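You operate a simulated robot arm through the tools that you are given. There is no shell and no other tool.

You run a simulated robot arm. Do the job below in one go: nothing can be reset, and whatever is moved stays where it is left.

## Task
Pump the glue pot up to MAX.
Fine: valve on POT to fill; pump off and valve shut after; spill nothing.

Only the result counts: the job must be done as asked and must still hold three seconds after the hand-in. Knocking over, shifting, dropping, spilling or breaking anything else fails it.

## Robot
A 6-joint arm with a two-finger gripper, fixed in place. Base frame: the origin is at the foot of the arm, x ahead of it, y to its left, z up; the work surface is at about z = 32. Readings come in cm, degrees, newtons and seconds.
Its first joint turns from -166.0 to 166.0 degrees. Payload 3.43 kg.
Tool frame: the origin (TCP) lies between the finger pads and is the grasp point; the fingertips stand 2 cm ahead of it; z points along the fingers, y is the line along which they close. Largest opening 19 cm; the body of the gripper starts 24.8 cm behind the TCP.
Orientation is that of the tool frame in the base frame, as a unit quaternion [w, x, y, z]. With the fingers straight down and closing along the base's y, the tool's x points along the base's -x, its y along +y and its z along -z.

## Interface
- The arm moves only by the tool apply_moves. Its argument "motion" is a list that holds one entry, the list of rows, each a list of 7 numbers: the shift along the base's x, y, z in cm, then the turn, a rotation vector about the base's x, y, z in degrees, then the gripper command, from -1 (shut) to 1 (fully open), values between in proportion. In form: [[[tx, ty, tz, rx, ry, rz, jaw], ...]]. A call has 1 to 20 rows; each row shifts and turns the commanded pose from where the row before left it. A row lasts 0.2 s, in which the tool goes at most 5 cm and 8.6 degrees; a call with a longer step from one row to the next is refused whole, and so is a gripper value outside its range. Where a pose cannot be reached the arm comes as near as it can. A force on the tool above 90 N (or 10 N above the force at the start of the call, whichever is more), or a blocked arm, ends the call early, and 0.2 s more pass. The fingers move at their own pace (about 4.5 cm/s each) and stop on an object; they squeeze with about 22 N. The grip force told is the motor's: it shows also when the fingers shut on nothing. Time passes only in rows, and 0.2 s behind the last, so rows that do not move let the fingers close. The reply holds the time, the measured pose of the TCP, the force on the tool along the base axes, the opening and the grip force, in the units named above and with some noise, with the torque about the TCP (base axes, N m) and any sound that the robot's microphone picked up.
- Cameras (640 x 400 px; columns grow to the right, rows downward): "scene" is fixed at [4.14, 49.77, 150.11]; the picture's right is [0.63, -0.77, 0.00], its down [-0.55, -0.45, -0.70] and it looks along [0.54, 0.45, -0.71] (base axes); focal length 320 px, centre (320, 200). "wrist" rides on the gripper at [7, -0.8, -28.8] in the tool frame; the picture's right is [0.12, 0.99, 0.00], its down [-0.96, 0.12, -0.25] and it looks along [-0.25, 0.03, 0.97] (tool axes); focal length 261 px, centre (320, 200). There is no depth. A picture from a camera that has moved, and an enlarged one, comes with that camera's place and axes in the base frame and with its lens. The place of the scene camera against the robot may be out by one fixed shift of up to 1.8 cm in any direction.
- capture(camera): a new picture of that camera. The clock stands still meanwhile.
- move_column(by): slides the trunk up (or, below 0, down) by that many cm; the arm rides with it, the base frame stays. It gives what a move gives, with no picture.
- enlarge(camera, box): a new picture of the part [left, top, right, bottom] of that camera's present view, enlarged. The clock stands still meanwhile.
- sign_off(): hands the job in; it is judged then, once.

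Nothing tells you positions but the pictures and the camera data. Unless the task says otherwise, let go and move clear before handing in.

The tools are called after "Emit:" by a JSON object that holds its "api" and its "payload". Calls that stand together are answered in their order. apply_moves: Moves the arm, as the interface text tells. Its arguments: {"type":"object","properties":{"motion":{"type":"array","items":{"type":"array","items":{"type":"array","items":{"type":"number"}}}}},"required":["motion"]} The other tools are called the same way: move_column (by) slides the trunk up or down; capture (camera) takes a picture; enlarge (camera, box) takes an enlarged picture of a part of a camera's view; sign_off () hands the job in.

At the start:

```text
clock: 0.0
tcp_pos: [43.25, 50.7, 125.96]
orientation: [-0.001, 0.0, 1.0, 0.0]
wrist_force: [0.9, 0.7, 0.0]
torque: [0.01, 0.0, 0.0]
opening: 19.0
finger_force: 0.1
trunk travel left (down, up): [-17.5, 6.5]
```

scene: 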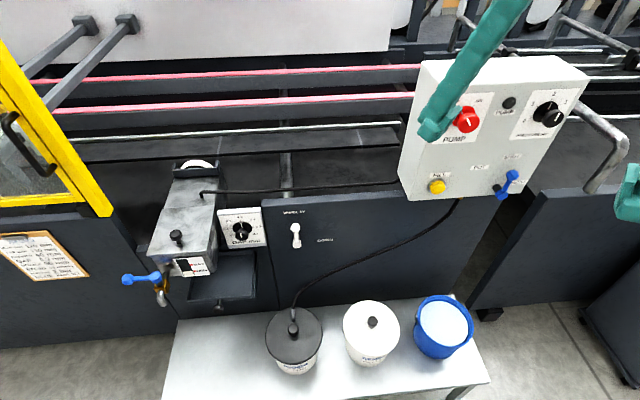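
wrist: 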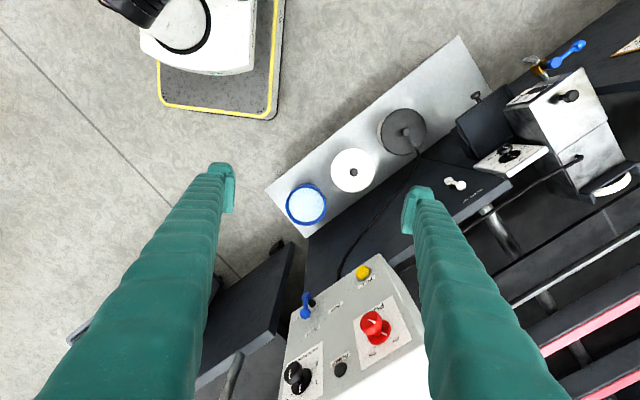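

I see a machine with a control box (red PUMP knob, pressure knob, blue valve lever, yellow button), a glue pot with gauge on the left, and canisters on a bench. I'll look closer first.

Emit:
{"api": "enlarge", "payload": {"camera": "scene", "box": [390, 40, 600, 210]}}

Emit:
{"api": "enlarge", "payload": {"camera": "scene", "box": [110, 150, 280, 320]}}

Emit:
{"api": "enlarge", "payload": {"camera": "scene", "box": [250, 190, 490, 390]}}

Emit:
{"api": "enlarge", "payload": {"camera": "wrist", "box": [270, 240, 430, 400]}}

Emit:
{"api": "enlarge", "payload": {"camera": "wrist", "box": [440, 30, 640, 210]}}

Emit:
{"api": "enlarge", "payload": {"camera": "scene", "box": [0, 220, 100, 290]}}

```text
2.35 times, centred on (495, 125) of scene
camera zoom: at [4.14, 49.77, 150.11], right [0.63, -0.77, 0.0], down [-0.55, -0.45, -0.7], along [0.54, 0.45, -0.71], focal length 754 px, centre (-92, 376)
```

zoom: 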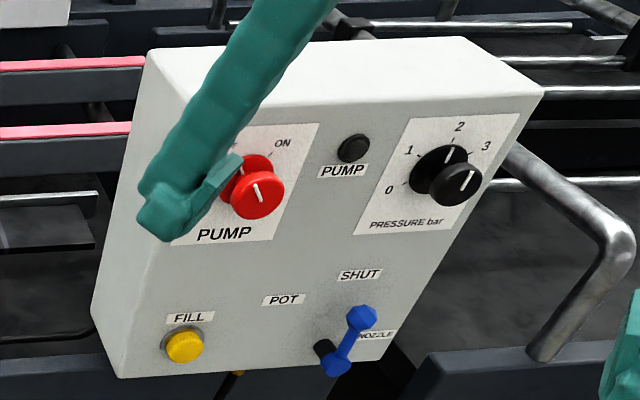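

```text
2.35 times, centred on (195, 235) of scene
camera zoom: at [4.14, 49.77, 150.11], right [0.63, -0.77, 0.0], down [-0.55, -0.45, -0.7], along [0.54, 0.45, -0.71], focal length 754 px, centre (614, 118)
```

zoom: 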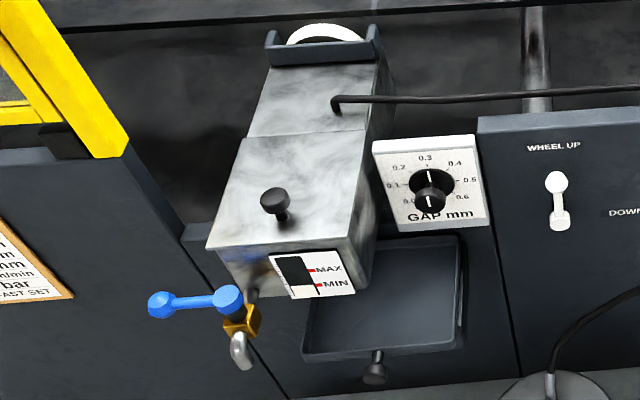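

```text
2.00 times, centred on (370, 290) of scene
camera zoom: at [4.14, 49.77, 150.11], right [0.63, -0.77, 0.0], down [-0.55, -0.45, -0.7], along [0.54, 0.45, -0.71], focal length 641 px, centre (220, 20)
```

zoom: 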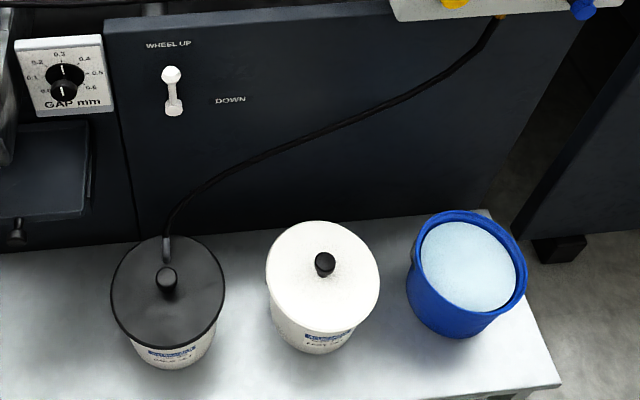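

```text
2.50 times, centred on (350, 320) of wrist
camera zoom: at [36.18, 49.88, 154.74], right [-0.12, 0.99, 0.0], down [0.96, 0.12, 0.25], along [0.25, 0.03, -0.97], focal length 652 px, centre (245, -100)
```

zoom: 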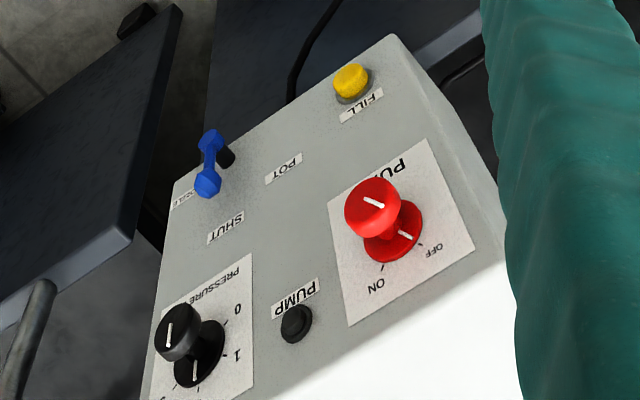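

```text
2.22 times, centred on (540, 120) of wrist
camera zoom: at [36.18, 49.88, 154.74], right [-0.12, 0.99, 0.0], down [0.96, 0.12, 0.25], along [0.25, 0.03, -0.97], focal length 579 px, centre (-169, 378)
```

zoom: 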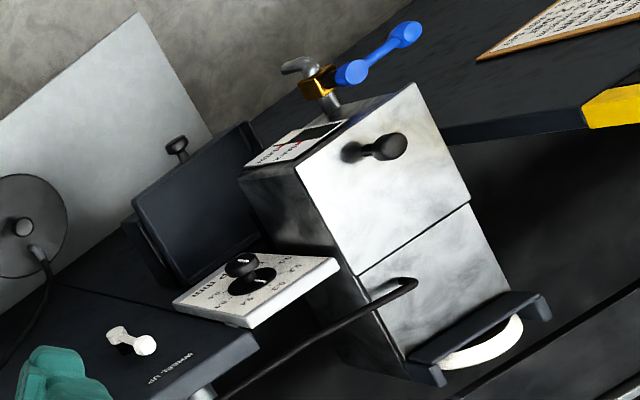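

```text
5.71 times, centred on (50, 255) of scene
camera zoom: at [4.14, 49.77, 150.11], right [0.63, -0.77, 0.0], down [-0.55, -0.45, -0.7], along [0.54, 0.45, -0.71], focal length 1830 px, centre (1863, -114)
```

zoom: 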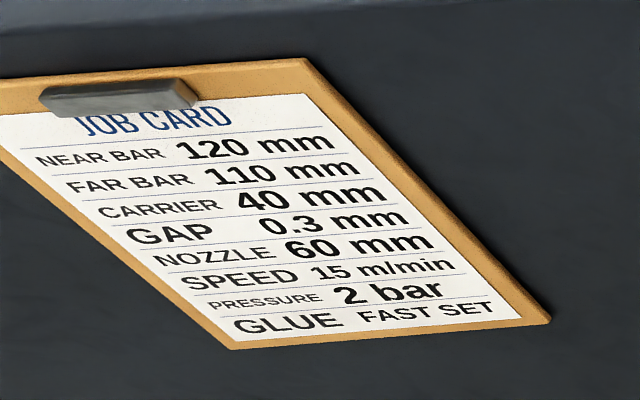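

The valve lever seems to point at SHUT, the pump knob at OFF. I'll zoom in on the gauge, labels, knobs and the drain tap.

Emit:
{"api": "enlarge", "payload": {"camera": "scene", "box": [165, 245, 225, 285]}}

Emit:
{"api": "enlarge", "payload": {"camera": "scene", "box": [510, 80, 590, 130]}}

Emit:
{"api": "enlarge", "payload": {"camera": "scene", "box": [450, 140, 540, 205]}}

Emit:
{"api": "enlarge", "payload": {"camera": "scene", "box": [110, 260, 190, 315]}}

Emit:
{"api": "enlarge", "payload": {"camera": "scene", "box": [270, 335, 400, 385]}}

Emit:
{"api": "enlarge", "payload": {"camera": "wrist", "box": [500, 30, 600, 110]}}

Emit:
{"api": "enlarge", "payload": {"camera": "wrist", "box": [340, 290, 420, 360]}}

Emit:
{"api": "enlarge", "payload": {"camera": "wrist", "box": [290, 280, 350, 330]}}

```text
10.00 times, centred on (195, 265) of scene
camera zoom: at [4.14, 49.77, 150.11], right [0.63, -0.77, 0.0], down [-0.55, -0.45, -0.7], along [0.54, 0.45, -0.71], focal length 3203 px, centre (1570, -450)
```

zoom: 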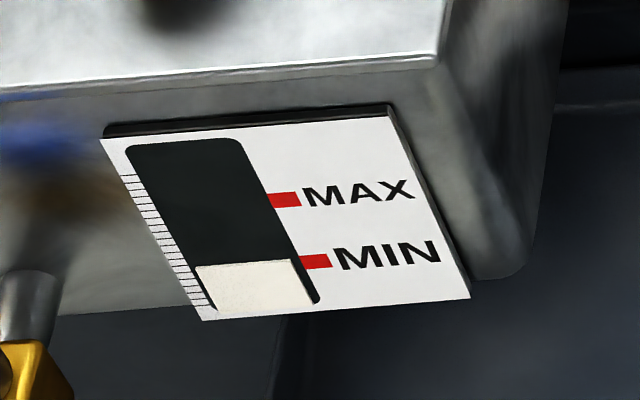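

```text
8.00 times, centred on (550, 105) of scene
camera zoom: at [4.14, 49.77, 150.11], right [0.63, -0.77, 0.0], down [-0.55, -0.45, -0.7], along [0.54, 0.45, -0.71], focal length 2562 px, centre (-1520, 960)
```

zoom: 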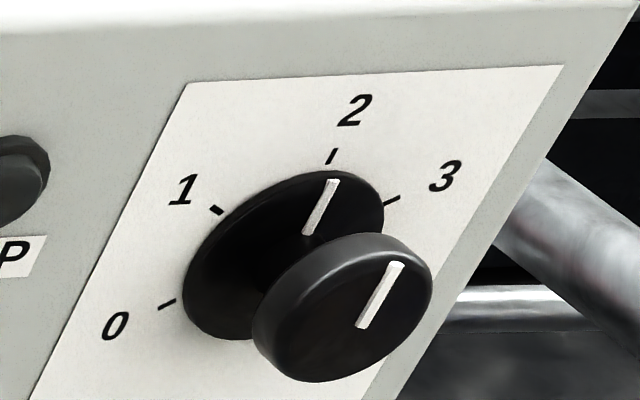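

```text
6.15 times, centred on (495, 172) of scene
camera zoom: at [4.14, 49.77, 150.11], right [0.63, -0.77, 0.0], down [-0.55, -0.45, -0.7], along [0.54, 0.45, -0.71], focal length 1971 px, centre (-757, 369)
```

zoom: 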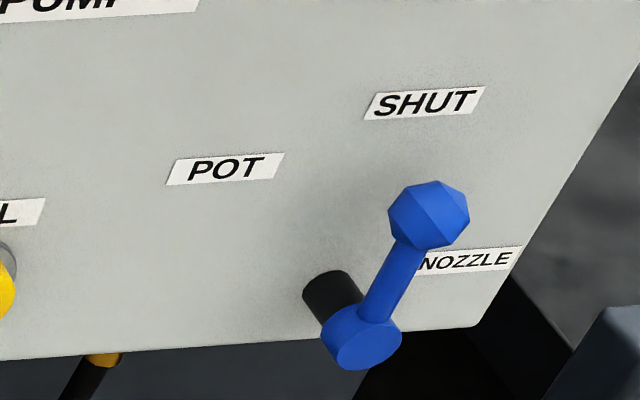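

```text
7.27 times, centred on (150, 288) of scene
camera zoom: at [4.14, 49.77, 150.11], right [0.63, -0.77, 0.0], down [-0.55, -0.45, -0.7], along [0.54, 0.45, -0.71], focal length 2329 px, centre (1556, -436)
```

zoom: 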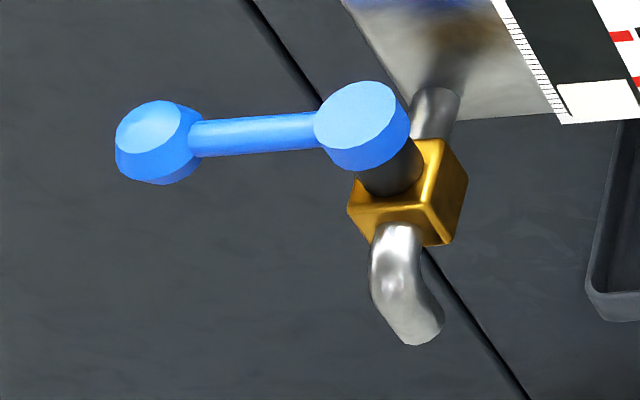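

```text
4.92 times, centred on (335, 360) of scene
camera zoom: at [4.14, 49.77, 150.11], right [0.63, -0.77, 0.0], down [-0.55, -0.45, -0.7], along [0.54, 0.45, -0.71], focal length 1577 px, centre (246, -588)
```

zoom: 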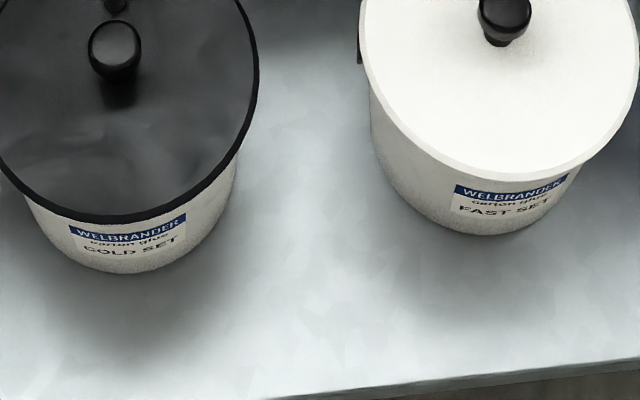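

```text
5.00 times, centred on (550, 70) of wrist
camera zoom: at [36.18, 49.88, 154.74], right [-0.12, 0.99, 0.0], down [0.96, 0.12, 0.25], along [0.25, 0.03, -0.97], focal length 1303 px, centre (-830, 850)
```

zoom: 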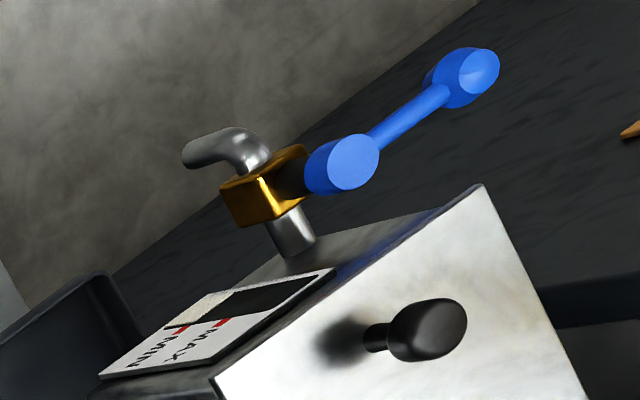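

```text
5.71 times, centred on (380, 325) of wrist
camera zoom: at [36.18, 49.88, 154.74], right [-0.12, 0.99, 0.0], down [0.96, 0.12, 0.25], along [0.25, 0.03, -0.97], focal length 1489 px, centre (-23, -514)
```

zoom: 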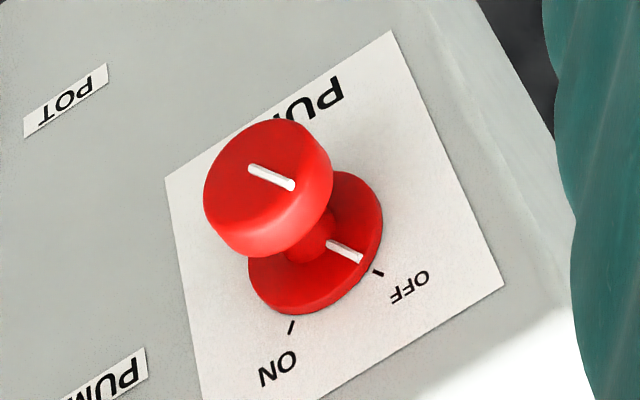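

```text
8.00 times, centred on (320, 305) of wrist
camera zoom: at [36.18, 49.88, 154.74], right [-0.12, 0.99, 0.0], down [0.96, 0.12, 0.25], along [0.25, 0.03, -0.97], focal length 2085 px, centre (320, -640)
```

zoom: 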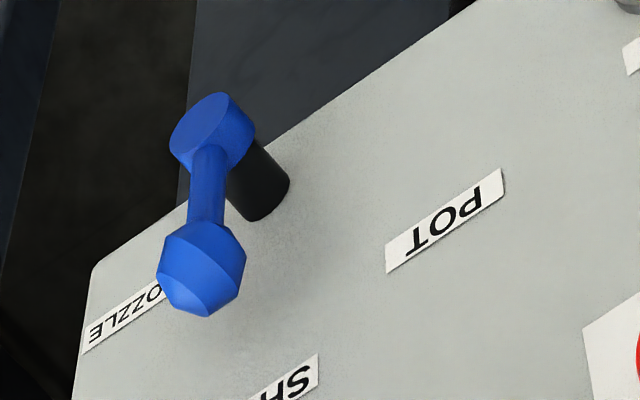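

The panel seems vertical, facing the robot at about 45° yaw. FILL sits at about (70,65,93), the pump knob at (68,63,114) and the valve pivot at (80,51,91). I'll turn the tool to face the panel from a standoff.

Emit:
{"api": "apply_moves", "payload": {"motion": [[[0, 0, 0, 0, 0, 7.5, 0], [0, 0, 0, 0, 0, 7.5, 0], [0, 0, 0, 0, 0, 7.5, 0], [0, 0, 0, 0, 0, 7.5, 0], [0, 0, 0, 0, 0, 7.5, 0], [0, 0, 0, 0, 0, 7.5, 0]]]}}

```text
clock: 1.4
tcp_pos: [43.21, 50.49, 125.98]
orientation: [-0.001, -0.384, 0.923, 0.0]
wrist_force: [-0.8, 0.1, -0.1]
torque: [-0.01, -0.02, -0.01]
opening: 9.52
finger_force: 0.0
trunk travel left (down, up): [-17.5, 6.5]
```

The tool has turned 45° as intended. Next I tilt it to horizontal while shifting to the standoff.

Emit:
{"api": "apply_moves", "payload": {"motion": [[[1.47, -0.75, -1.45, 5.79, -5.79, 0, 0], [1.47, -0.75, -1.45, 5.79, -5.79, 0, 0], [1.47, -0.75, -1.45, 5.79, -5.79, 0, 0], [1.47, -0.75, -1.45, 5.79, -5.79, 0, 0], [1.47, -0.75, -1.45, 5.79, -5.79, 0, 0], [1.47, -0.75, -1.45, 5.79, -5.79, 0, 0]]]}}

Emit:
{"api": "capture", "payload": {"camera": "scene"}}

```text
clock: 2.8
tcp_pos: [52.23, 46.0, 117.18]
orientation: [0.385, -0.349, 0.84, 0.159]
wrist_force: [0.6, 0.3, -0.3]
torque: [-0.05, 0.03, -0.01]
opening: 9.52
finger_force: 0.1
trunk travel left (down, up): [-17.5, 6.5]
```

```text
taken
```

scene: 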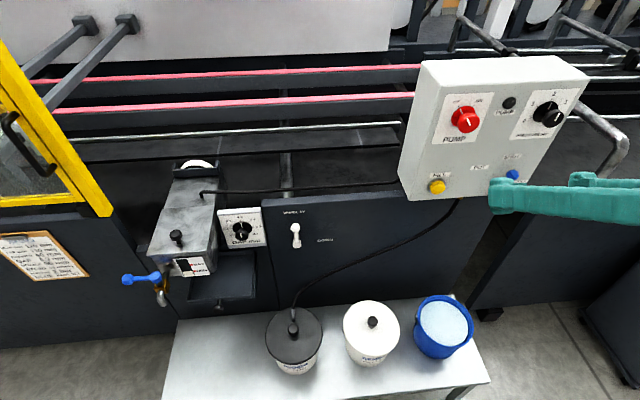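

The tilt is following the command and the path looks clear. I'll finish tilting to horizontal.

Emit:
{"api": "apply_moves", "payload": {"motion": [[[1.47, -0.75, -1.45, 5.79, -5.79, 0, 0], [1.47, -0.75, -1.45, 5.79, -5.79, 0, 0], [1.47, -0.75, -1.45, 5.79, -5.79, 0, 0], [1.47, -0.75, -1.45, 5.79, -5.79, 0, 0], [1.47, -0.75, -1.45, 5.79, -5.79, 0, 0], [0, 0, 0, 0, 0, 0, 0]]]}}

Emit:
{"api": "capture", "payload": {"camera": "wrist"}}

Emit:
{"api": "capture", "payload": {"camera": "scene"}}

```text
clock: 4.4
tcp_pos: [49.84, 47.35, 107.55]
orientation: [0.51, -0.432, 0.706, 0.234]
wrist_force: [0.9, -0.8, 0.1]
torque: [-0.03, 0.0, -0.03]
opening: 9.5
finger_force: 0.1
out of reach, approached as far as the arm can: row 2, 3, 4
trunk travel left (down, up): [-17.5, 6.5]
stopped in row 6: the arm was blocked; the commanded pose is now the measured one
```

```text
taken
camera wrist: at [34.69, 22.21, 111.84], right [-0.85, 0.47, -0.22], down [-0.12, 0.22, 0.97], along [0.51, 0.85, -0.13], focal length 261 px, centre (320, 200)
```

wrist: 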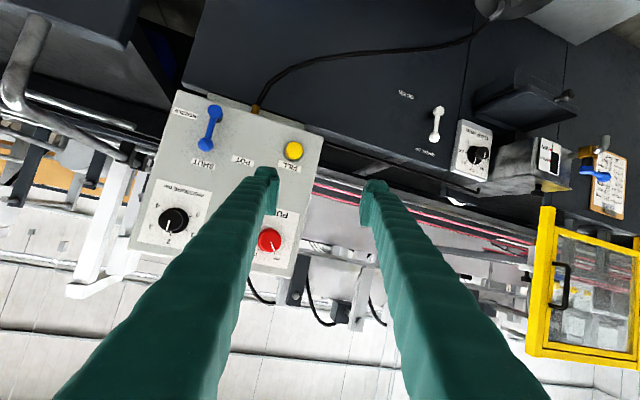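

```text
taken
```

scene: 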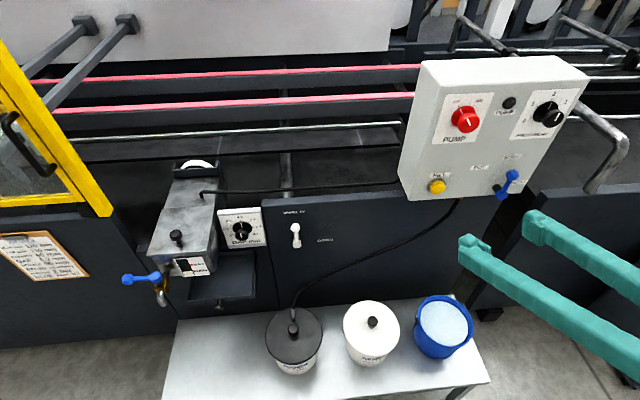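

The arm got too close to its own base for this tilt and stopped, clear of everything. I'll move the TCP outward first, then finish the rotation.

Emit:
{"api": "apply_moves", "payload": {"motion": [[[3.3, 0.4, 0, 0, 0, 0, 0], [3.3, 0.4, 0, 0, 0, 0, 0], [3.3, 0.4, 0, 0, 0, 0, 0], [3.3, 0.4, 0, 0, 0, 0, 0], [3.3, 0.4, 0, 0, 0, 0, 0], [0, 0, 0, 0, 0, 0, 0]]]}}

```text
clock: 5.8
tcp_pos: [66.22, 49.5, 108.0]
orientation: [0.511, -0.431, 0.706, 0.233]
wrist_force: [-1.6, 0.7, 0.3]
torque: [-0.01, -0.02, 0.04]
opening: 9.51
finger_force: 0.0
trunk travel left (down, up): [-17.5, 6.5]
```

The tool moved out without trouble. I'll finish the rotation to face the panel.

Emit:
{"api": "apply_moves", "payload": {"motion": [[[0, 0, 0, 4.22, -1.73, -2.46, 0], [0, 0, 0, 4.22, -1.73, -2.46, 0], [0, 0, 0, 4.22, -1.73, -2.46, 0], [0, 0, 0, 4.22, -1.73, -2.46, 0], [0, 0, 0, 4.22, -1.73, -2.46, 0], [0, 0, 0, 0, 0, 0, 0]]]}}

Emit:
{"api": "capture", "payload": {"camera": "wrist"}}

Emit:
{"api": "capture", "payload": {"camera": "scene"}}

```text
clock: 7.2
tcp_pos: [67.79, 49.59, 108.5]
orientation: [0.655, -0.276, 0.65, 0.27]
wrist_force: [-0.7, -0.3, 0.4]
torque: [0.01, -0.03, 0.0]
opening: 9.51
finger_force: 0.1
out of reach, approached as far as the arm can: row 5
trunk travel left (down, up): [-17.5, 6.5]
```

```text
taken
camera wrist: at [48.35, 28.62, 101.57], right [-0.71, 0.7, -0.13], down [-0.26, -0.09, 0.96], along [0.66, 0.71, 0.25], focal length 261 px, centre (320, 200)
```

wrist: 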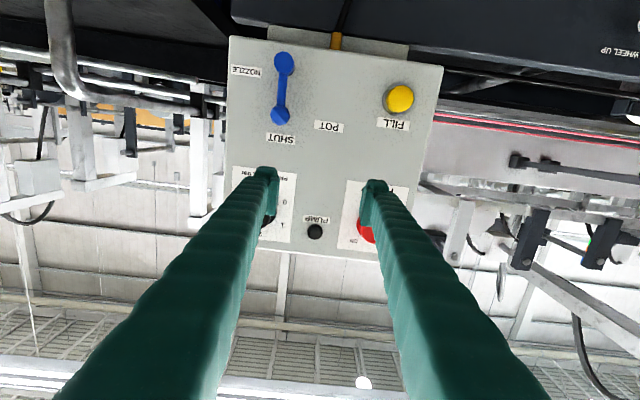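

```text
taken
```

scene: 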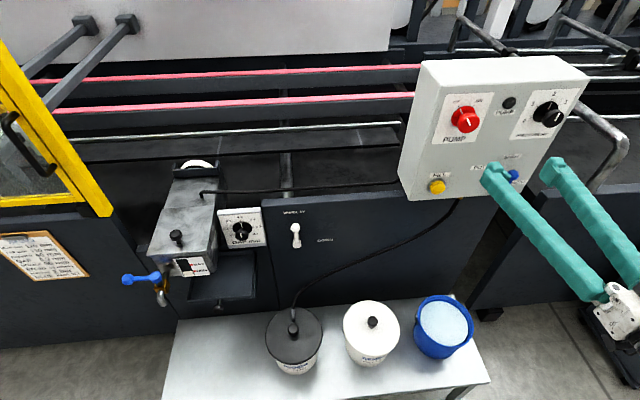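

The tool now faces the panel squarely. I'll enlarge this view for accurate positions.

Emit:
{"api": "enlarge", "payload": {"camera": "wrist", "box": [220, 30, 460, 180]}}

Emit:
{"api": "enlarge", "payload": {"camera": "wrist", "box": [220, 150, 460, 300]}}

```text
2.67 times, centred on (340, 105) of wrist
camera zoom: at [48.35, 28.62, 101.57], right [-0.71, 0.7, -0.13], down [-0.26, -0.09, 0.96], along [0.66, 0.71, 0.25], focal length 695 px, centre (267, 453)
```

zoom: 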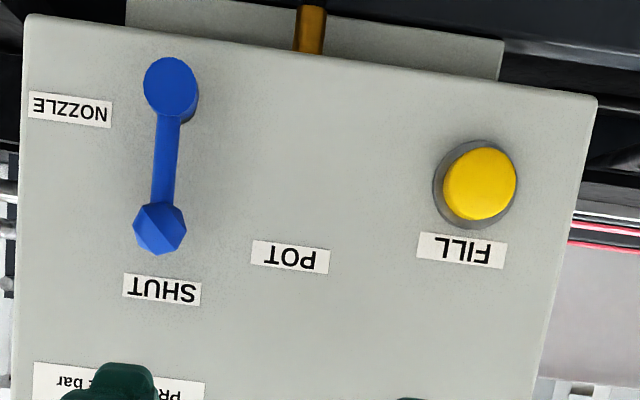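

```text
2.67 times, centred on (340, 225) of wrist
camera zoom: at [48.35, 28.62, 101.57], right [-0.71, 0.7, -0.13], down [-0.26, -0.09, 0.96], along [0.66, 0.71, 0.25], focal length 695 px, centre (267, 133)
```

zoom: 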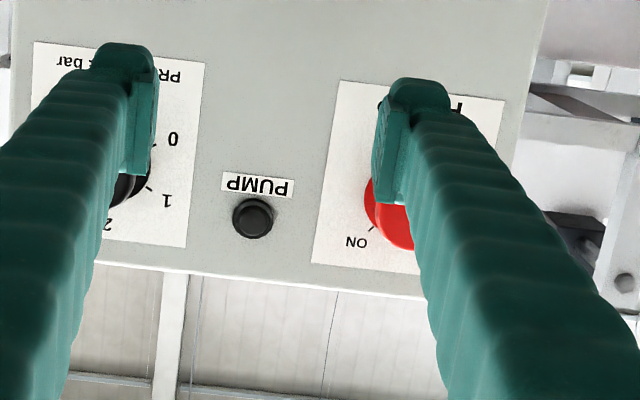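

Revised from the wrist views: panel plane about n=95.3 along (0.707,0.707), lever pivot u=19.5, z=93.4, lever tip z=100.1, with POT 45° to the left. I'll line the open fingers up with the lever tip at standoff.

Emit:
{"api": "apply_moves", "payload": {"motion": [[[1.56, -1.56, -2.8, 0, 0, 0, -0.37], [1.56, -1.56, -2.8, 0, 0, 0, -0.37], [1.56, -1.56, -2.8, 0, 0, 0, -0.37], [0, 0, 0, 0, 0, 0, -0.37]]]}}

Emit:
{"api": "capture", "payload": {"camera": "wrist"}}

Emit:
{"api": "capture", "payload": {"camera": "scene"}}

```text
clock: 8.2
tcp_pos: [74.61, 46.18, 101.5]
orientation: [0.654, -0.269, 0.654, 0.27]
wrist_force: [-0.5, 0.7, -0.6]
torque: [-0.02, -0.01, -0.03]
opening: 5.98
finger_force: 0.0
out of reach, approached as far as the arm can: row 1, 2, 3
trunk travel left (down, up): [-17.5, 6.5]
```

```text
taken
camera wrist: at [54.91, 25.35, 94.52], right [-0.7, 0.7, -0.12], down [-0.26, -0.09, 0.96], along [0.67, 0.7, 0.25], focal length 261 px, centre (320, 200)
```

wrist: 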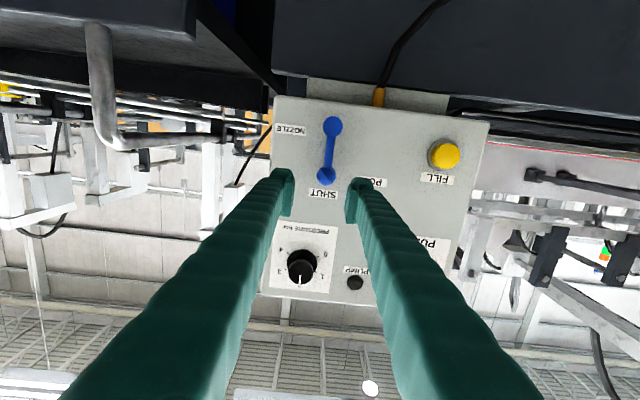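

```text
taken
```

scene: 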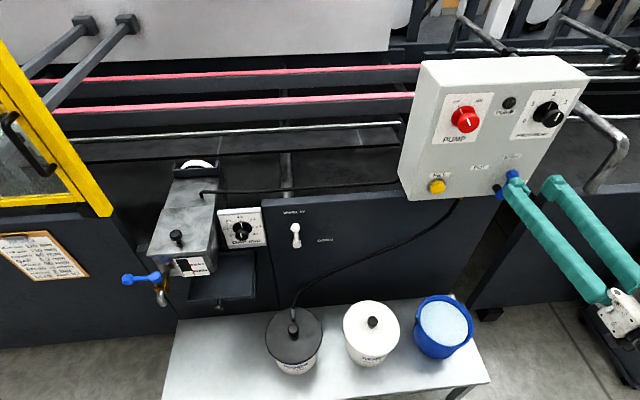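

The arm sits at the inner edge of its reach here, so I'll advance a little at lever height and check that it tracks. The tip is confirmed at u≈19.7, z≈100.1.

Emit:
{"api": "apply_moves", "payload": {"motion": [[[2.2, 1.5, 0.5, 0, 0, 0, -0.37], [2.2, 1.5, 0.45, 0, 0, 0, -0.37], [0, 0, 0, 0, 0, 0, -0.37]]]}}

Emit:
{"api": "capture", "payload": {"camera": "wrist"}}

```text
clock: 9.0
tcp_pos: [79.33, 49.03, 102.59]
orientation: [0.655, -0.268, 0.653, 0.271]
wrist_force: [-0.5, 0.0, -0.1]
torque: [-0.02, -0.03, 0.0]
opening: 6.0
finger_force: 0.0
trunk travel left (down, up): [-17.5, 6.5]
```

```text
taken
camera wrist: at [59.38, 28.31, 95.54], right [-0.7, 0.7, -0.12], down [-0.26, -0.1, 0.96], along [0.67, 0.7, 0.25], focal length 261 px, centre (320, 200)
```

wrist: 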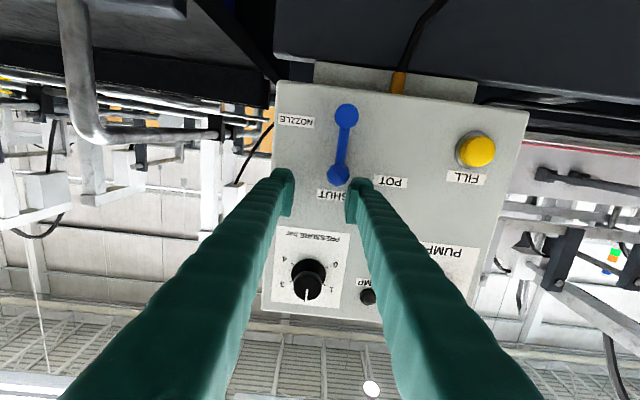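

The TCP is at n=90.7, u=21.4, z=102.6 and tracking well. I'll centre on the tip at u=19.7, lower to z=100.1 and nudge forward.

Emit:
{"api": "apply_moves", "payload": {"motion": [[[-1.2, 1.2, 0, 0, 0, 0, -0.37], [0, 0, -2.4, 0, 0, 0, -0.37], [0.7, 0.7, 0, 0, 0, 0, -0.37], [0, 0, 0, 0, 0, 0, -0.37]]]}}

Emit:
{"api": "capture", "payload": {"camera": "wrist"}}

Emit:
{"api": "enlarge", "payload": {"camera": "scene", "box": [440, 120, 580, 210]}}

```text
clock: 10.0
tcp_pos: [78.66, 51.05, 100.29]
orientation: [0.652, -0.268, 0.654, 0.274]
wrist_force: [0.6, 0.2, 0.3]
torque: [-0.02, 0.0, -0.02]
opening: 5.97
finger_force: 0.1
trunk travel left (down, up): [-17.5, 6.5]
```

```text
taken
camera wrist: at [58.88, 30.2, 93.13], right [-0.7, 0.7, -0.11], down [-0.25, -0.1, 0.96], along [0.66, 0.71, 0.25], focal length 261 px, centre (320, 200)
```

wrist: 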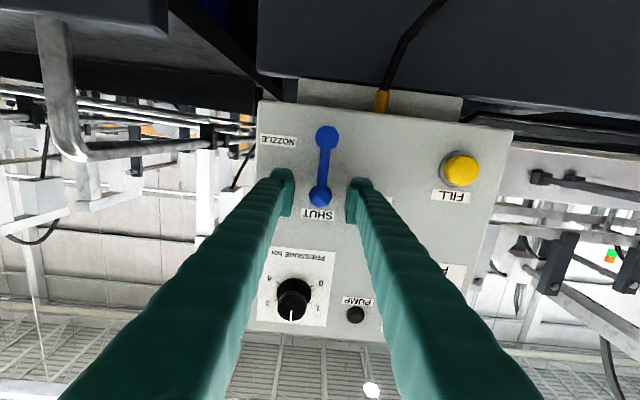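

```text
4.44 times, centred on (510, 165) of scene
camera zoom: at [4.14, 49.77, 150.11], right [0.63, -0.77, 0.0], down [-0.55, -0.45, -0.7], along [0.54, 0.45, -0.71], focal length 1424 px, centre (-524, 356)
```

zoom: 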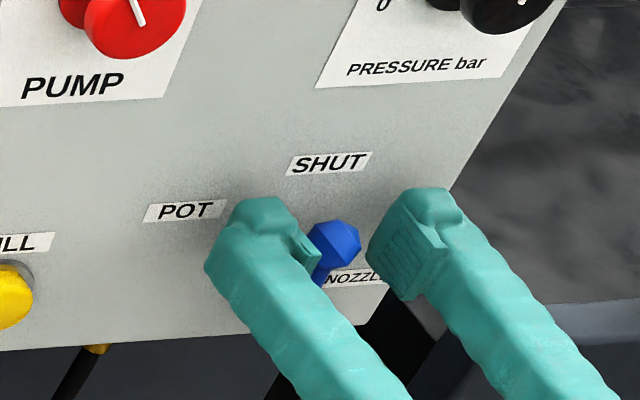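

The tip sits between the fingers. I'll close gently on it.

Emit:
{"api": "apply_moves", "payload": {"motion": [[[0, 0, 0, 0, 0, 0, -1], [0, 0, 0, 0, 0, 0, -1], [0, 0, 0, 0, 0, 0, -1]]]}}

Emit:
{"api": "capture", "payload": {"camera": "wrist"}}

```text
clock: 10.8
tcp_pos: [78.72, 51.1, 100.24]
orientation: [0.652, -0.269, 0.654, 0.275]
wrist_force: [0.1, -1.4, 1.1]
torque: [-0.02, 0.03, 0.0]
opening: 2.59
finger_force: 32.9
trunk travel left (down, up): [-17.5, 6.5]
```

```text
taken
camera wrist: at [58.88, 30.2, 93.14], right [-0.7, 0.7, -0.11], down [-0.25, -0.1, 0.96], along [0.66, 0.71, 0.25], focal length 261 px, centre (320, 200)
```

wrist: 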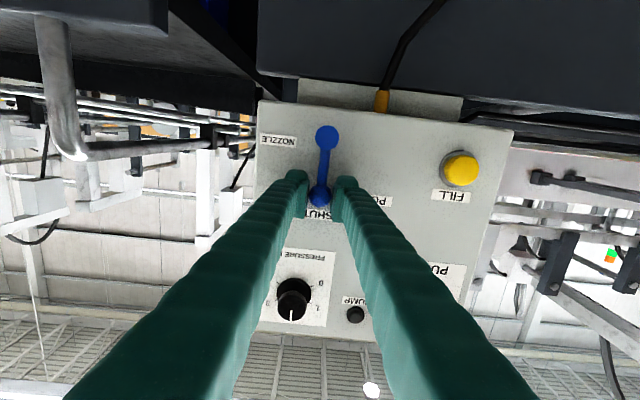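

Gripped at 2.6 cm. I'll swing the lever along its arc to the left, beginning with 15°.

Emit:
{"api": "apply_moves", "payload": {"motion": [[[-0.632, 0.632, -0.059, -5.3, -5.3, 0, -1], [-0.622, 0.622, -0.174, -5.3, -5.3, 0, -1]]]}}

Emit:
{"api": "capture", "payload": {"camera": "wrist"}}

```text
clock: 11.4
tcp_pos: [80.77, 49.11, 106.07]
orientation: [0.649, -0.359, 0.632, 0.225]
wrist_force: [0.6, 0.9, 0.3]
torque: [0.06, -0.04, -0.01]
opening: 0.0
finger_force: 34.1
out of reach, approached as far as the arm can: row 1, 2
trunk travel left (down, up): [-17.5, 6.5]
```

```text
taken
camera wrist: at [63.21, 25.95, 100.82], right [-0.73, 0.61, -0.3], down [-0.34, 0.04, 0.94], along [0.59, 0.79, 0.18], focal length 261 px, centre (320, 200)
```

wrist: 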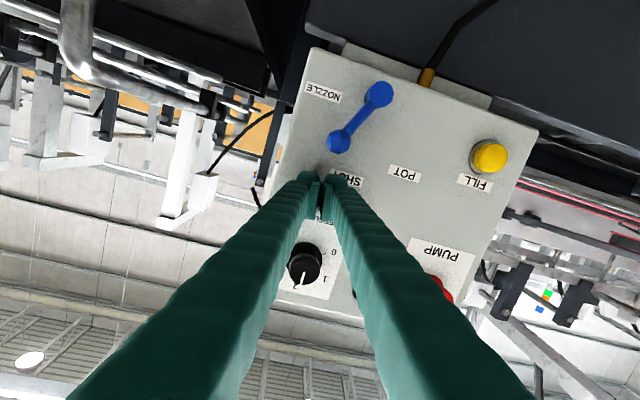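

The arm ran out of inner reach, the grip slipped upward, and the lever now leans about 24° toward NOZZLE; the pump is off, so nothing flows. I'll back away upward, then lower the trunk to gain room.

Emit:
{"api": "apply_moves", "payload": {"motion": [[[-1.5, -1.5, 2, 0, 0, 0, -1], [-1.5, -1.5, 2, 0, 0, 0, -1], [-1.5, -1.5, 2, 0, 0, 0, -1], [0, 0, 0, 0, 0, 0, -1]]]}}

Emit:
{"api": "capture", "payload": {"camera": "wrist"}}

Emit:
{"api": "capture", "payload": {"camera": "scene"}}

```text
clock: 12.4
tcp_pos: [76.02, 44.91, 111.76]
orientation: [0.648, -0.359, 0.632, 0.227]
wrist_force: [0.1, -0.1, -0.6]
torque: [0.04, -0.01, -0.03]
opening: 0.0
finger_force: 34.2
trunk travel left (down, up): [-17.5, 6.5]
```

```text
taken
camera wrist: at [58.44, 21.56, 106.68], right [-0.73, 0.62, -0.29], down [-0.34, 0.04, 0.94], along [0.59, 0.79, 0.18], focal length 261 px, centre (320, 200)
```

wrist: 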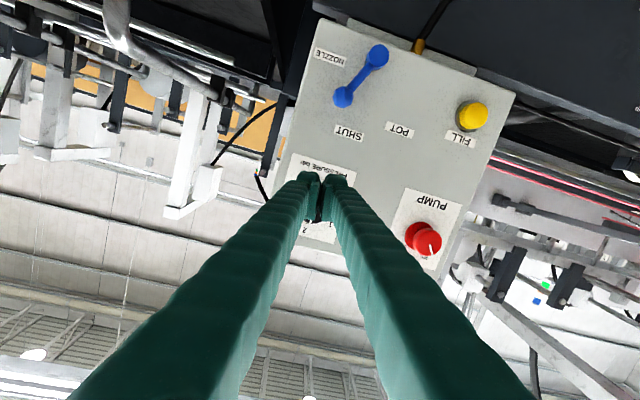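

```text
taken
```

scene: 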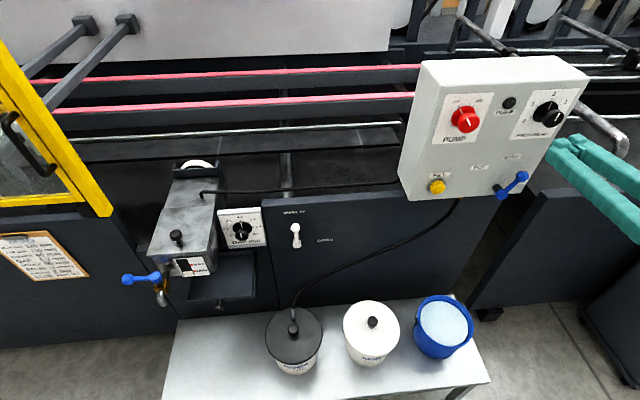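

Clear of the panel now. I'll lower the trunk by 12 cm, which keeps the fingertips about 3.5 cm short of the lever.

Emit:
{"api": "move_column", "payload": {"by": -12}}

Emit:
{"api": "capture", "payload": {"camera": "scene"}}

Emit:
{"api": "capture", "payload": {"camera": "wrist"}}

```text
clock: 13.9
tcp_pos: [76.08, 44.83, 99.78]
orientation: [0.648, -0.359, 0.632, 0.227]
wrist_force: [0.0, -0.3, 0.0]
torque: [0.03, -0.02, 0.01]
opening: 0.01
finger_force: 34.7
trunk travel left (down, up): [-5.5, 18.5]
```

```text
taken
```

scene: 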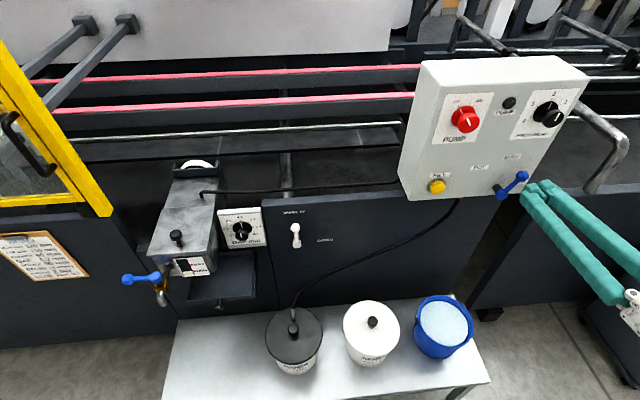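

```text
taken
camera wrist: at [58.45, 21.57, 94.67], right [-0.73, 0.62, -0.29], down [-0.34, 0.04, 0.94], along [0.59, 0.79, 0.18], focal length 261 px, centre (320, 200)
```

wrist: 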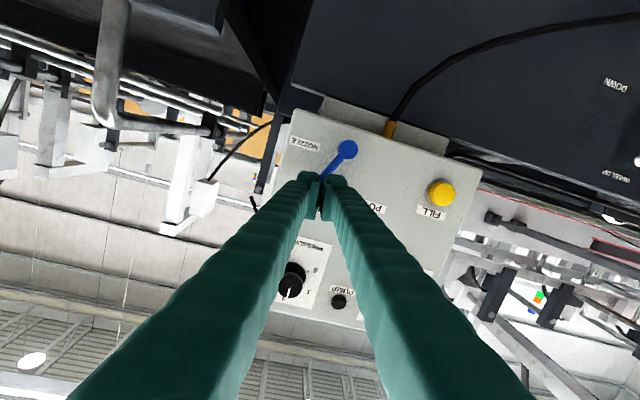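

Trunk lowered. I'll take it down 5 cm more, then position the closed fingers to the right of the lever tip to push it left.

Emit:
{"api": "move_column", "payload": {"by": -5}}

Emit:
{"api": "apply_moves", "payload": {"motion": [[[0, 0, 2.9, 0, 0, 0, -1], [0, 0, 2.9, 0, 0, 0, -1], [1.9, -1.9, 0, 0, 0, 0, -1], [1.9, -1.9, 0, 0, 0, 0, -1], [0, 0, 0, 0, 0, 0, -1]]]}}

Emit:
{"api": "capture", "payload": {"camera": "wrist"}}

Emit:
{"api": "enlarge", "payload": {"camera": "scene", "box": [440, 120, 600, 220]}}

```text
clock: 14.8
tcp_pos: [76.05, 44.85, 94.83]
orientation: [0.648, -0.359, 0.632, 0.227]
wrist_force: [-0.9, 0.2, 0.4]
torque: [0.01, 0.01, -0.03]
opening: 0.0
finger_force: 34.7
trunk travel left (down, up): [-0.5, 23.5]
```

```text
clock: 16.0
tcp_pos: [79.92, 41.0, 100.57]
orientation: [0.648, -0.359, 0.632, 0.228]
wrist_force: [-0.5, 0.4, -0.5]
torque: [0.01, 0.03, -0.01]
opening: 0.0
finger_force: 34.3
trunk travel left (down, up): [-0.5, 23.5]
```

```text
taken
camera wrist: at [62.37, 17.72, 95.47], right [-0.73, 0.61, -0.29], down [-0.34, 0.04, 0.94], along [0.59, 0.79, 0.18], focal length 261 px, centre (320, 200)
```

wrist: 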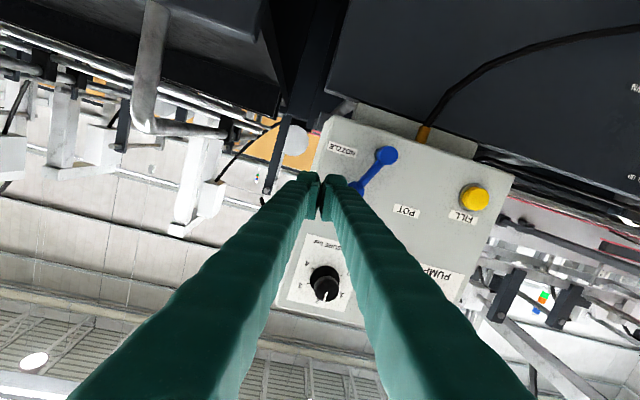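

```text
4.00 times, centred on (520, 170) of scene
camera zoom: at [4.14, 49.77, 150.11], right [0.63, -0.77, 0.0], down [-0.55, -0.45, -0.7], along [0.54, 0.45, -0.71], focal length 1281 px, centre (-480, 320)
```

zoom: 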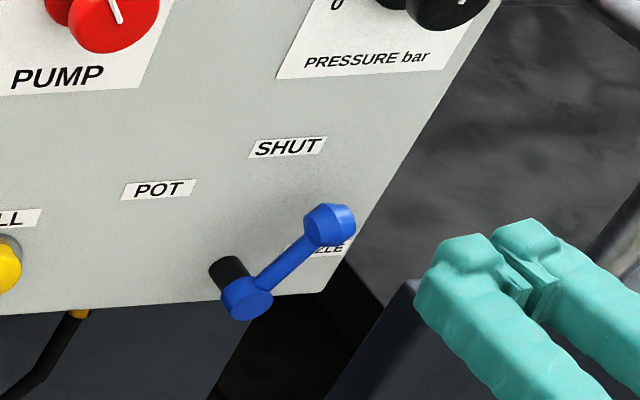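

In reach, with the fingers right of the lever tip. Now I go forward alongside it.

Emit:
{"api": "apply_moves", "payload": {"motion": [[[1.5, 1.5, 0, 0, 0, 0, -1], [1.5, 1.5, 0, 0, 0, 0, -1], [1.4, 1.4, 0, 0, 0, 0, -1], [0, 0, 0, 0, 0, 0, -1]]]}}

Emit:
{"api": "capture", "payload": {"camera": "wrist"}}

Emit:
{"api": "enlarge", "payload": {"camera": "scene", "box": [440, 120, 600, 220]}}

```text
clock: 17.0
tcp_pos: [84.24, 45.36, 100.36]
orientation: [0.648, -0.359, 0.632, 0.227]
wrist_force: [-0.3, 0.2, 0.9]
torque: [-0.01, 0.0, -0.01]
opening: 0.01
finger_force: 34.5
trunk travel left (down, up): [-0.5, 23.5]
```

```text
taken
camera wrist: at [66.67, 22.16, 95.44], right [-0.73, 0.62, -0.29], down [-0.34, 0.04, 0.94], along [0.59, 0.79, 0.18], focal length 261 px, centre (320, 200)
```

wrist: 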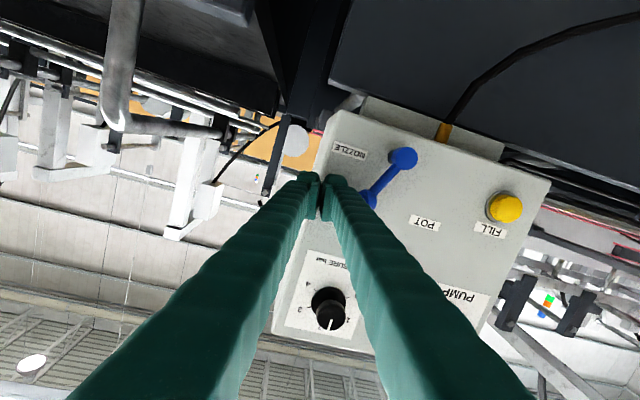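

```text
4.00 times, centred on (520, 170) of scene
camera zoom: at [4.14, 49.77, 150.11], right [0.63, -0.77, 0.0], down [-0.55, -0.45, -0.7], along [0.54, 0.45, -0.71], focal length 1281 px, centre (-480, 320)
```

zoom: 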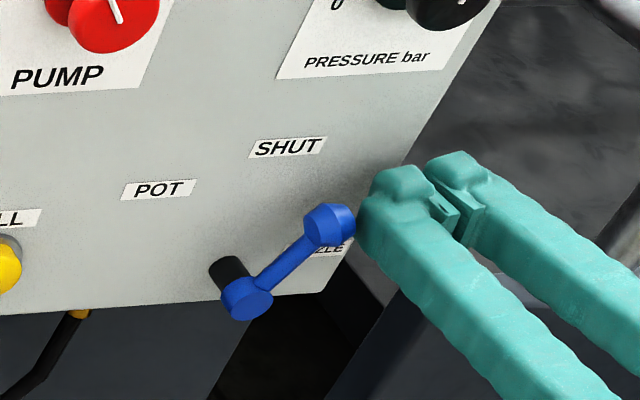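

Beside the tip now. I'll push left steadily and check.

Emit:
{"api": "apply_moves", "payload": {"motion": [[[-0.7, 0.7, 0, 0, 0, 0, -1], [-0.7, 0.7, 0, 0, 0, 0, -1], [-0.7, 0.7, 0, 0, 0, 0, -1], [-0.7, 0.7, 0, 0, 0, 0, -1], [-0.7, 0.7, 0, 0, 0, 0, -1], [-0.7, 0.7, 0, 0, 0, 0, -1], [0, 0, 0, 0, 0, 0, -1]]]}}

Emit:
{"api": "capture", "payload": {"camera": "wrist"}}

Emit:
{"api": "enlarge", "payload": {"camera": "scene", "box": [440, 120, 600, 220]}}

```text
clock: 18.6
tcp_pos: [79.99, 49.54, 100.56]
orientation: [0.648, -0.359, 0.632, 0.227]
wrist_force: [0.0, -0.9, 0.1]
torque: [-0.01, -0.01, 0.01]
opening: 0.0
finger_force: 34.6
trunk travel left (down, up): [-0.5, 23.5]
```

```text
taken
camera wrist: at [62.4, 26.31, 95.41], right [-0.73, 0.62, -0.29], down [-0.34, 0.04, 0.94], along [0.59, 0.79, 0.18], focal length 261 px, centre (320, 200)
```

wrist: 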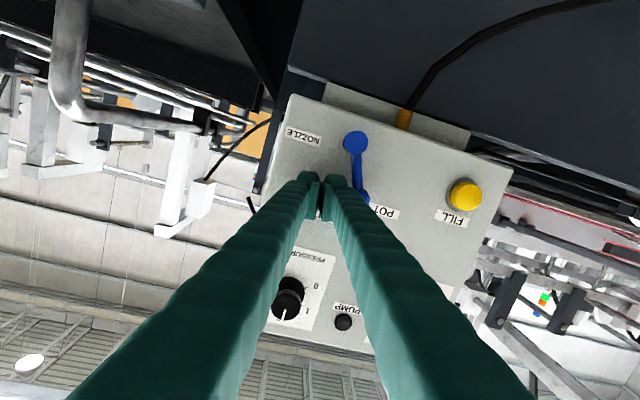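

```text
4.00 times, centred on (520, 170) of scene
camera zoom: at [4.14, 49.77, 150.11], right [0.63, -0.77, 0.0], down [-0.55, -0.45, -0.7], along [0.54, 0.45, -0.71], focal length 1281 px, centre (-480, 320)
```

zoom: 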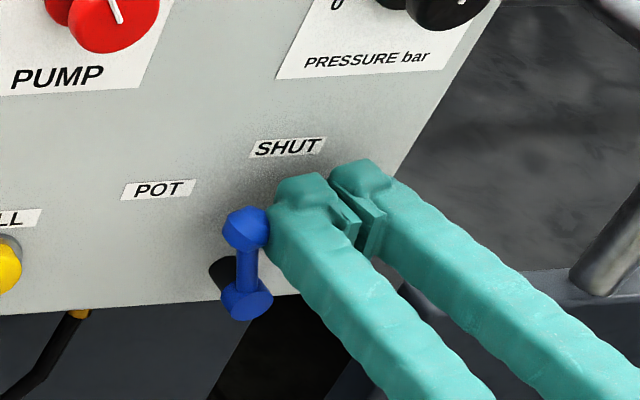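

The lever follows easily and has passed SHUT toward POT. I'll push on to 45°.

Emit:
{"api": "apply_moves", "payload": {"motion": [[[-0.6, 0.6, 0, 0, 0, 0, -1], [-0.6, 0.6, 0, 0, 0, 0, -1], [-0.6, 0.6, 0, 0, 0, 0, -1], [-0.4, 0.4, 0, 0, 0, 0, -1], [0, 0, 0, 0, 0, 0, -1]]]}}

Emit:
{"api": "enlarge", "payload": {"camera": "wrist", "box": [240, 70, 480, 220]}}

Emit:
{"api": "enlarge", "payload": {"camera": "scene", "box": [440, 120, 600, 220]}}

```text
clock: 19.8
tcp_pos: [78.02, 51.43, 100.43]
orientation: [0.648, -0.358, 0.633, 0.227]
wrist_force: [35.2, -30.9, 1.3]
torque: [-0.63, -0.76, -0.28]
opening: 0.0
finger_force: 34.0
trunk travel left (down, up): [-0.5, 23.5]
```

```text
2.67 times, centred on (360, 145) of wrist
camera zoom: at [60.43, 28.31, 95.32], right [-0.73, 0.62, -0.29], down [-0.34, 0.04, 0.94], along [0.59, 0.78, 0.18], focal length 695 px, centre (213, 347)
```

zoom: 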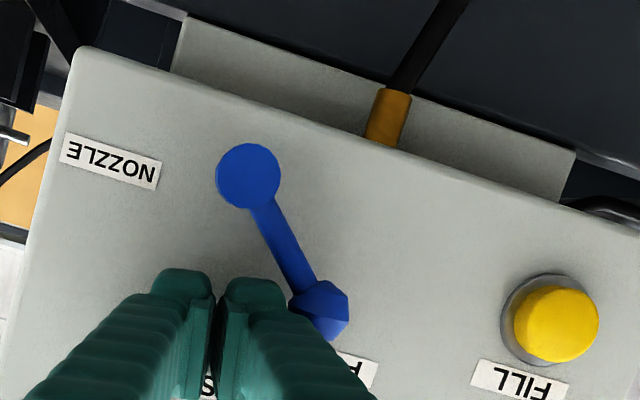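

```text
4.00 times, centred on (520, 170) of scene
camera zoom: at [4.14, 49.77, 150.11], right [0.63, -0.77, 0.0], down [-0.55, -0.45, -0.7], along [0.54, 0.45, -0.71], focal length 1281 px, centre (-480, 320)
```

zoom: 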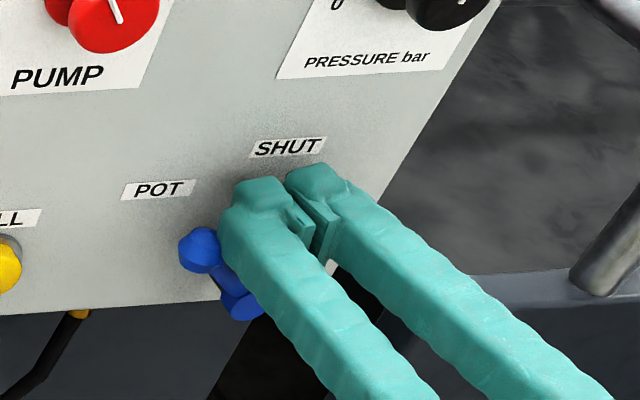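

The lever is at about 45° left, pointing at POT, against its end stop with 47 N of reaction. I'll back off right and retract.

Emit:
{"api": "apply_moves", "payload": {"motion": [[[0.9, -0.9, 0, 0, 0, 0, -1], [0.9, -0.9, 0, 0, 0, 0, -1], [-1.5, -1.5, 0, 0, 0, 0, -1], [-1.5, -1.5, 0, 0, 0, 0, -1], [-1.3, -1.3, 0, 0, 0, 0, -1], [0, 0, 0, 0, 0, 0, -1]]]}}

Emit:
{"api": "capture", "payload": {"camera": "wrist"}}

Emit:
{"api": "enlarge", "payload": {"camera": "scene", "box": [400, 50, 600, 210]}}

Emit:
{"api": "enlarge", "payload": {"camera": "scene", "box": [165, 245, 225, 285]}}

```text
clock: 21.2
tcp_pos: [75.34, 45.85, 100.43]
orientation: [0.648, -0.358, 0.632, 0.227]
wrist_force: [0.9, -0.3, 0.0]
torque: [-0.01, 0.03, 0.03]
opening: 0.01
finger_force: 34.4
trunk travel left (down, up): [-0.5, 23.5]
```

```text
taken
camera wrist: at [57.75, 22.58, 95.33], right [-0.73, 0.61, -0.29], down [-0.34, 0.04, 0.94], along [0.59, 0.79, 0.18], focal length 261 px, centre (320, 200)
```

wrist: 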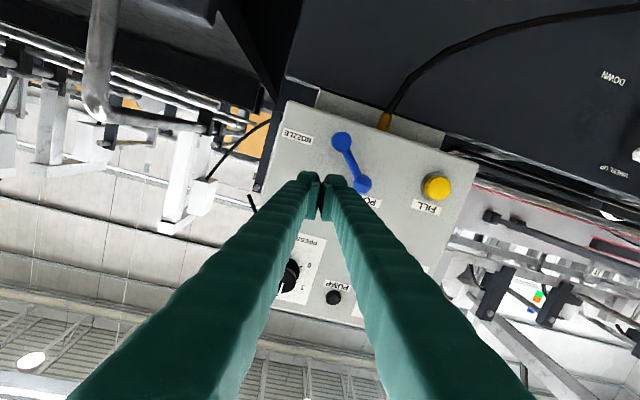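

```text
2.50 times, centred on (500, 130) of scene
camera zoom: at [4.14, 49.77, 150.11], right [0.63, -0.77, 0.0], down [-0.55, -0.45, -0.7], along [0.54, 0.45, -0.71], focal length 801 px, centre (-130, 375)
```

zoom: 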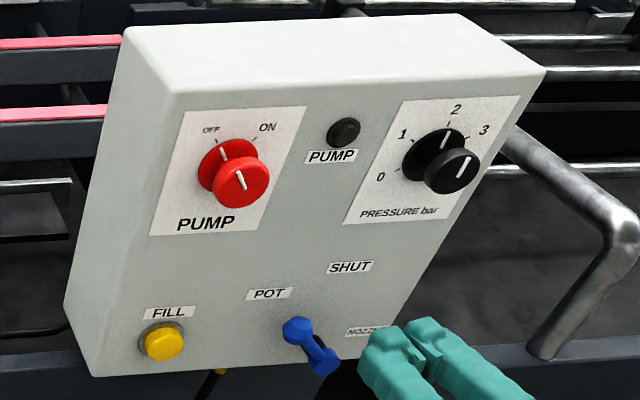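

```text
10.00 times, centred on (195, 265) of scene
camera zoom: at [4.14, 49.77, 150.11], right [0.63, -0.77, 0.0], down [-0.55, -0.45, -0.7], along [0.54, 0.45, -0.71], focal length 3203 px, centre (1570, -450)
```

zoom: 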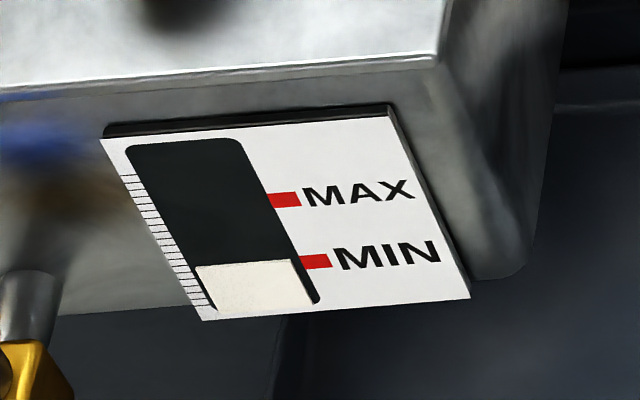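

The valve is on POT and nothing has changed at the gauge. I'll move to a standoff in front of the pump knob, level the tool and open the fingers.

Emit:
{"api": "apply_moves", "payload": {"motion": [[[-2.2, 1.45, 2.3, 1.36, 0.77, -0.57, -1], [-2.2, 1.45, 2.3, 1.36, 0.77, -0.57, -1], [-2.2, 1.45, 2.3, 1.36, 0.77, -0.57, -1], [-2.2, 1.45, 2.3, 1.36, 0.77, -0.57, -0.158], [-2.2, 1.45, 2.3, 1.36, 0.77, -0.57, -0.158], [-2.2, 1.45, 2.3, 1.36, 0.77, -0.57, -0.158], [-2.2, 1.45, 2.3, 1.36, 0.77, -0.57, -0.158], [0, 0, 0, 0, 0, 0, -0.158]]]}}

Emit:
{"api": "capture", "payload": {"camera": "wrist"}}

Emit:
{"api": "capture", "payload": {"camera": "scene"}}

```text
clock: 23.0
tcp_pos: [62.48, 53.37, 114.89]
orientation: [0.648, -0.282, 0.651, 0.277]
wrist_force: [-0.1, -0.3, 0.8]
torque: [0.0, -0.01, 0.0]
opening: 8.02
finger_force: 0.1
out of reach, approached as far as the arm can: row 6, 7
trunk travel left (down, up): [-0.5, 23.5]
```

```text
taken
camera wrist: at [43.42, 31.91, 108.07], right [-0.72, 0.68, -0.13], down [-0.25, -0.09, 0.96], along [0.64, 0.73, 0.24], focal length 261 px, centre (320, 200)
```

wrist: 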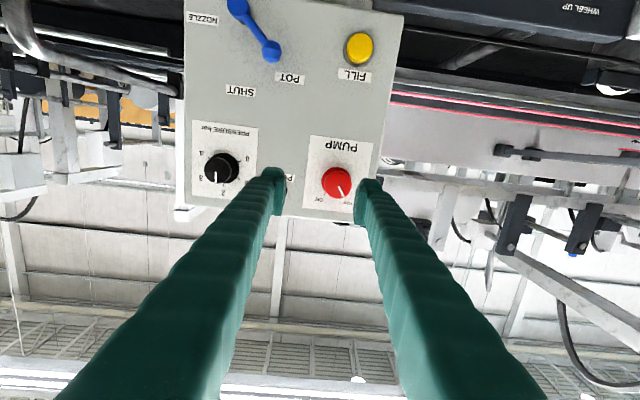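

```text
taken
```

scene: 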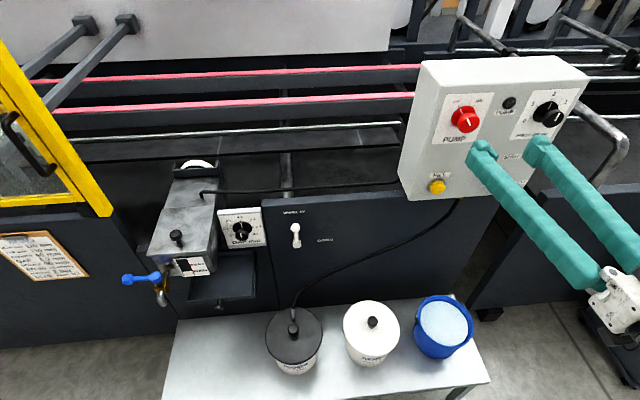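

Good standoff. I'll zoom in on the knob.

Emit:
{"api": "enlarge", "payload": {"camera": "wrist", "box": [270, 120, 400, 220]}}

```text
4.00 times, centred on (335, 170) of wrist
camera zoom: at [43.42, 31.91, 108.07], right [-0.72, 0.68, -0.13], down [-0.25, -0.09, 0.96], along [0.64, 0.73, 0.24], focal length 1043 px, centre (260, 320)
```

zoom: 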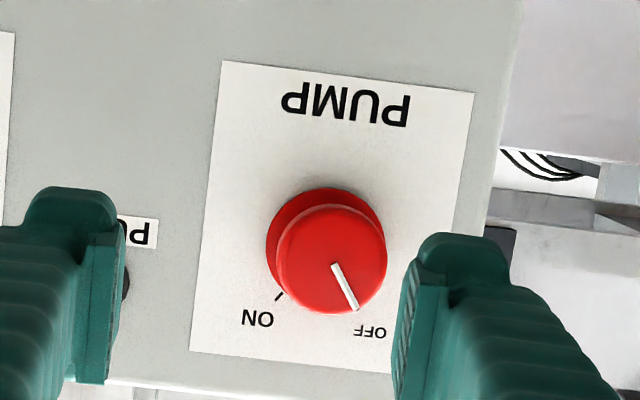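

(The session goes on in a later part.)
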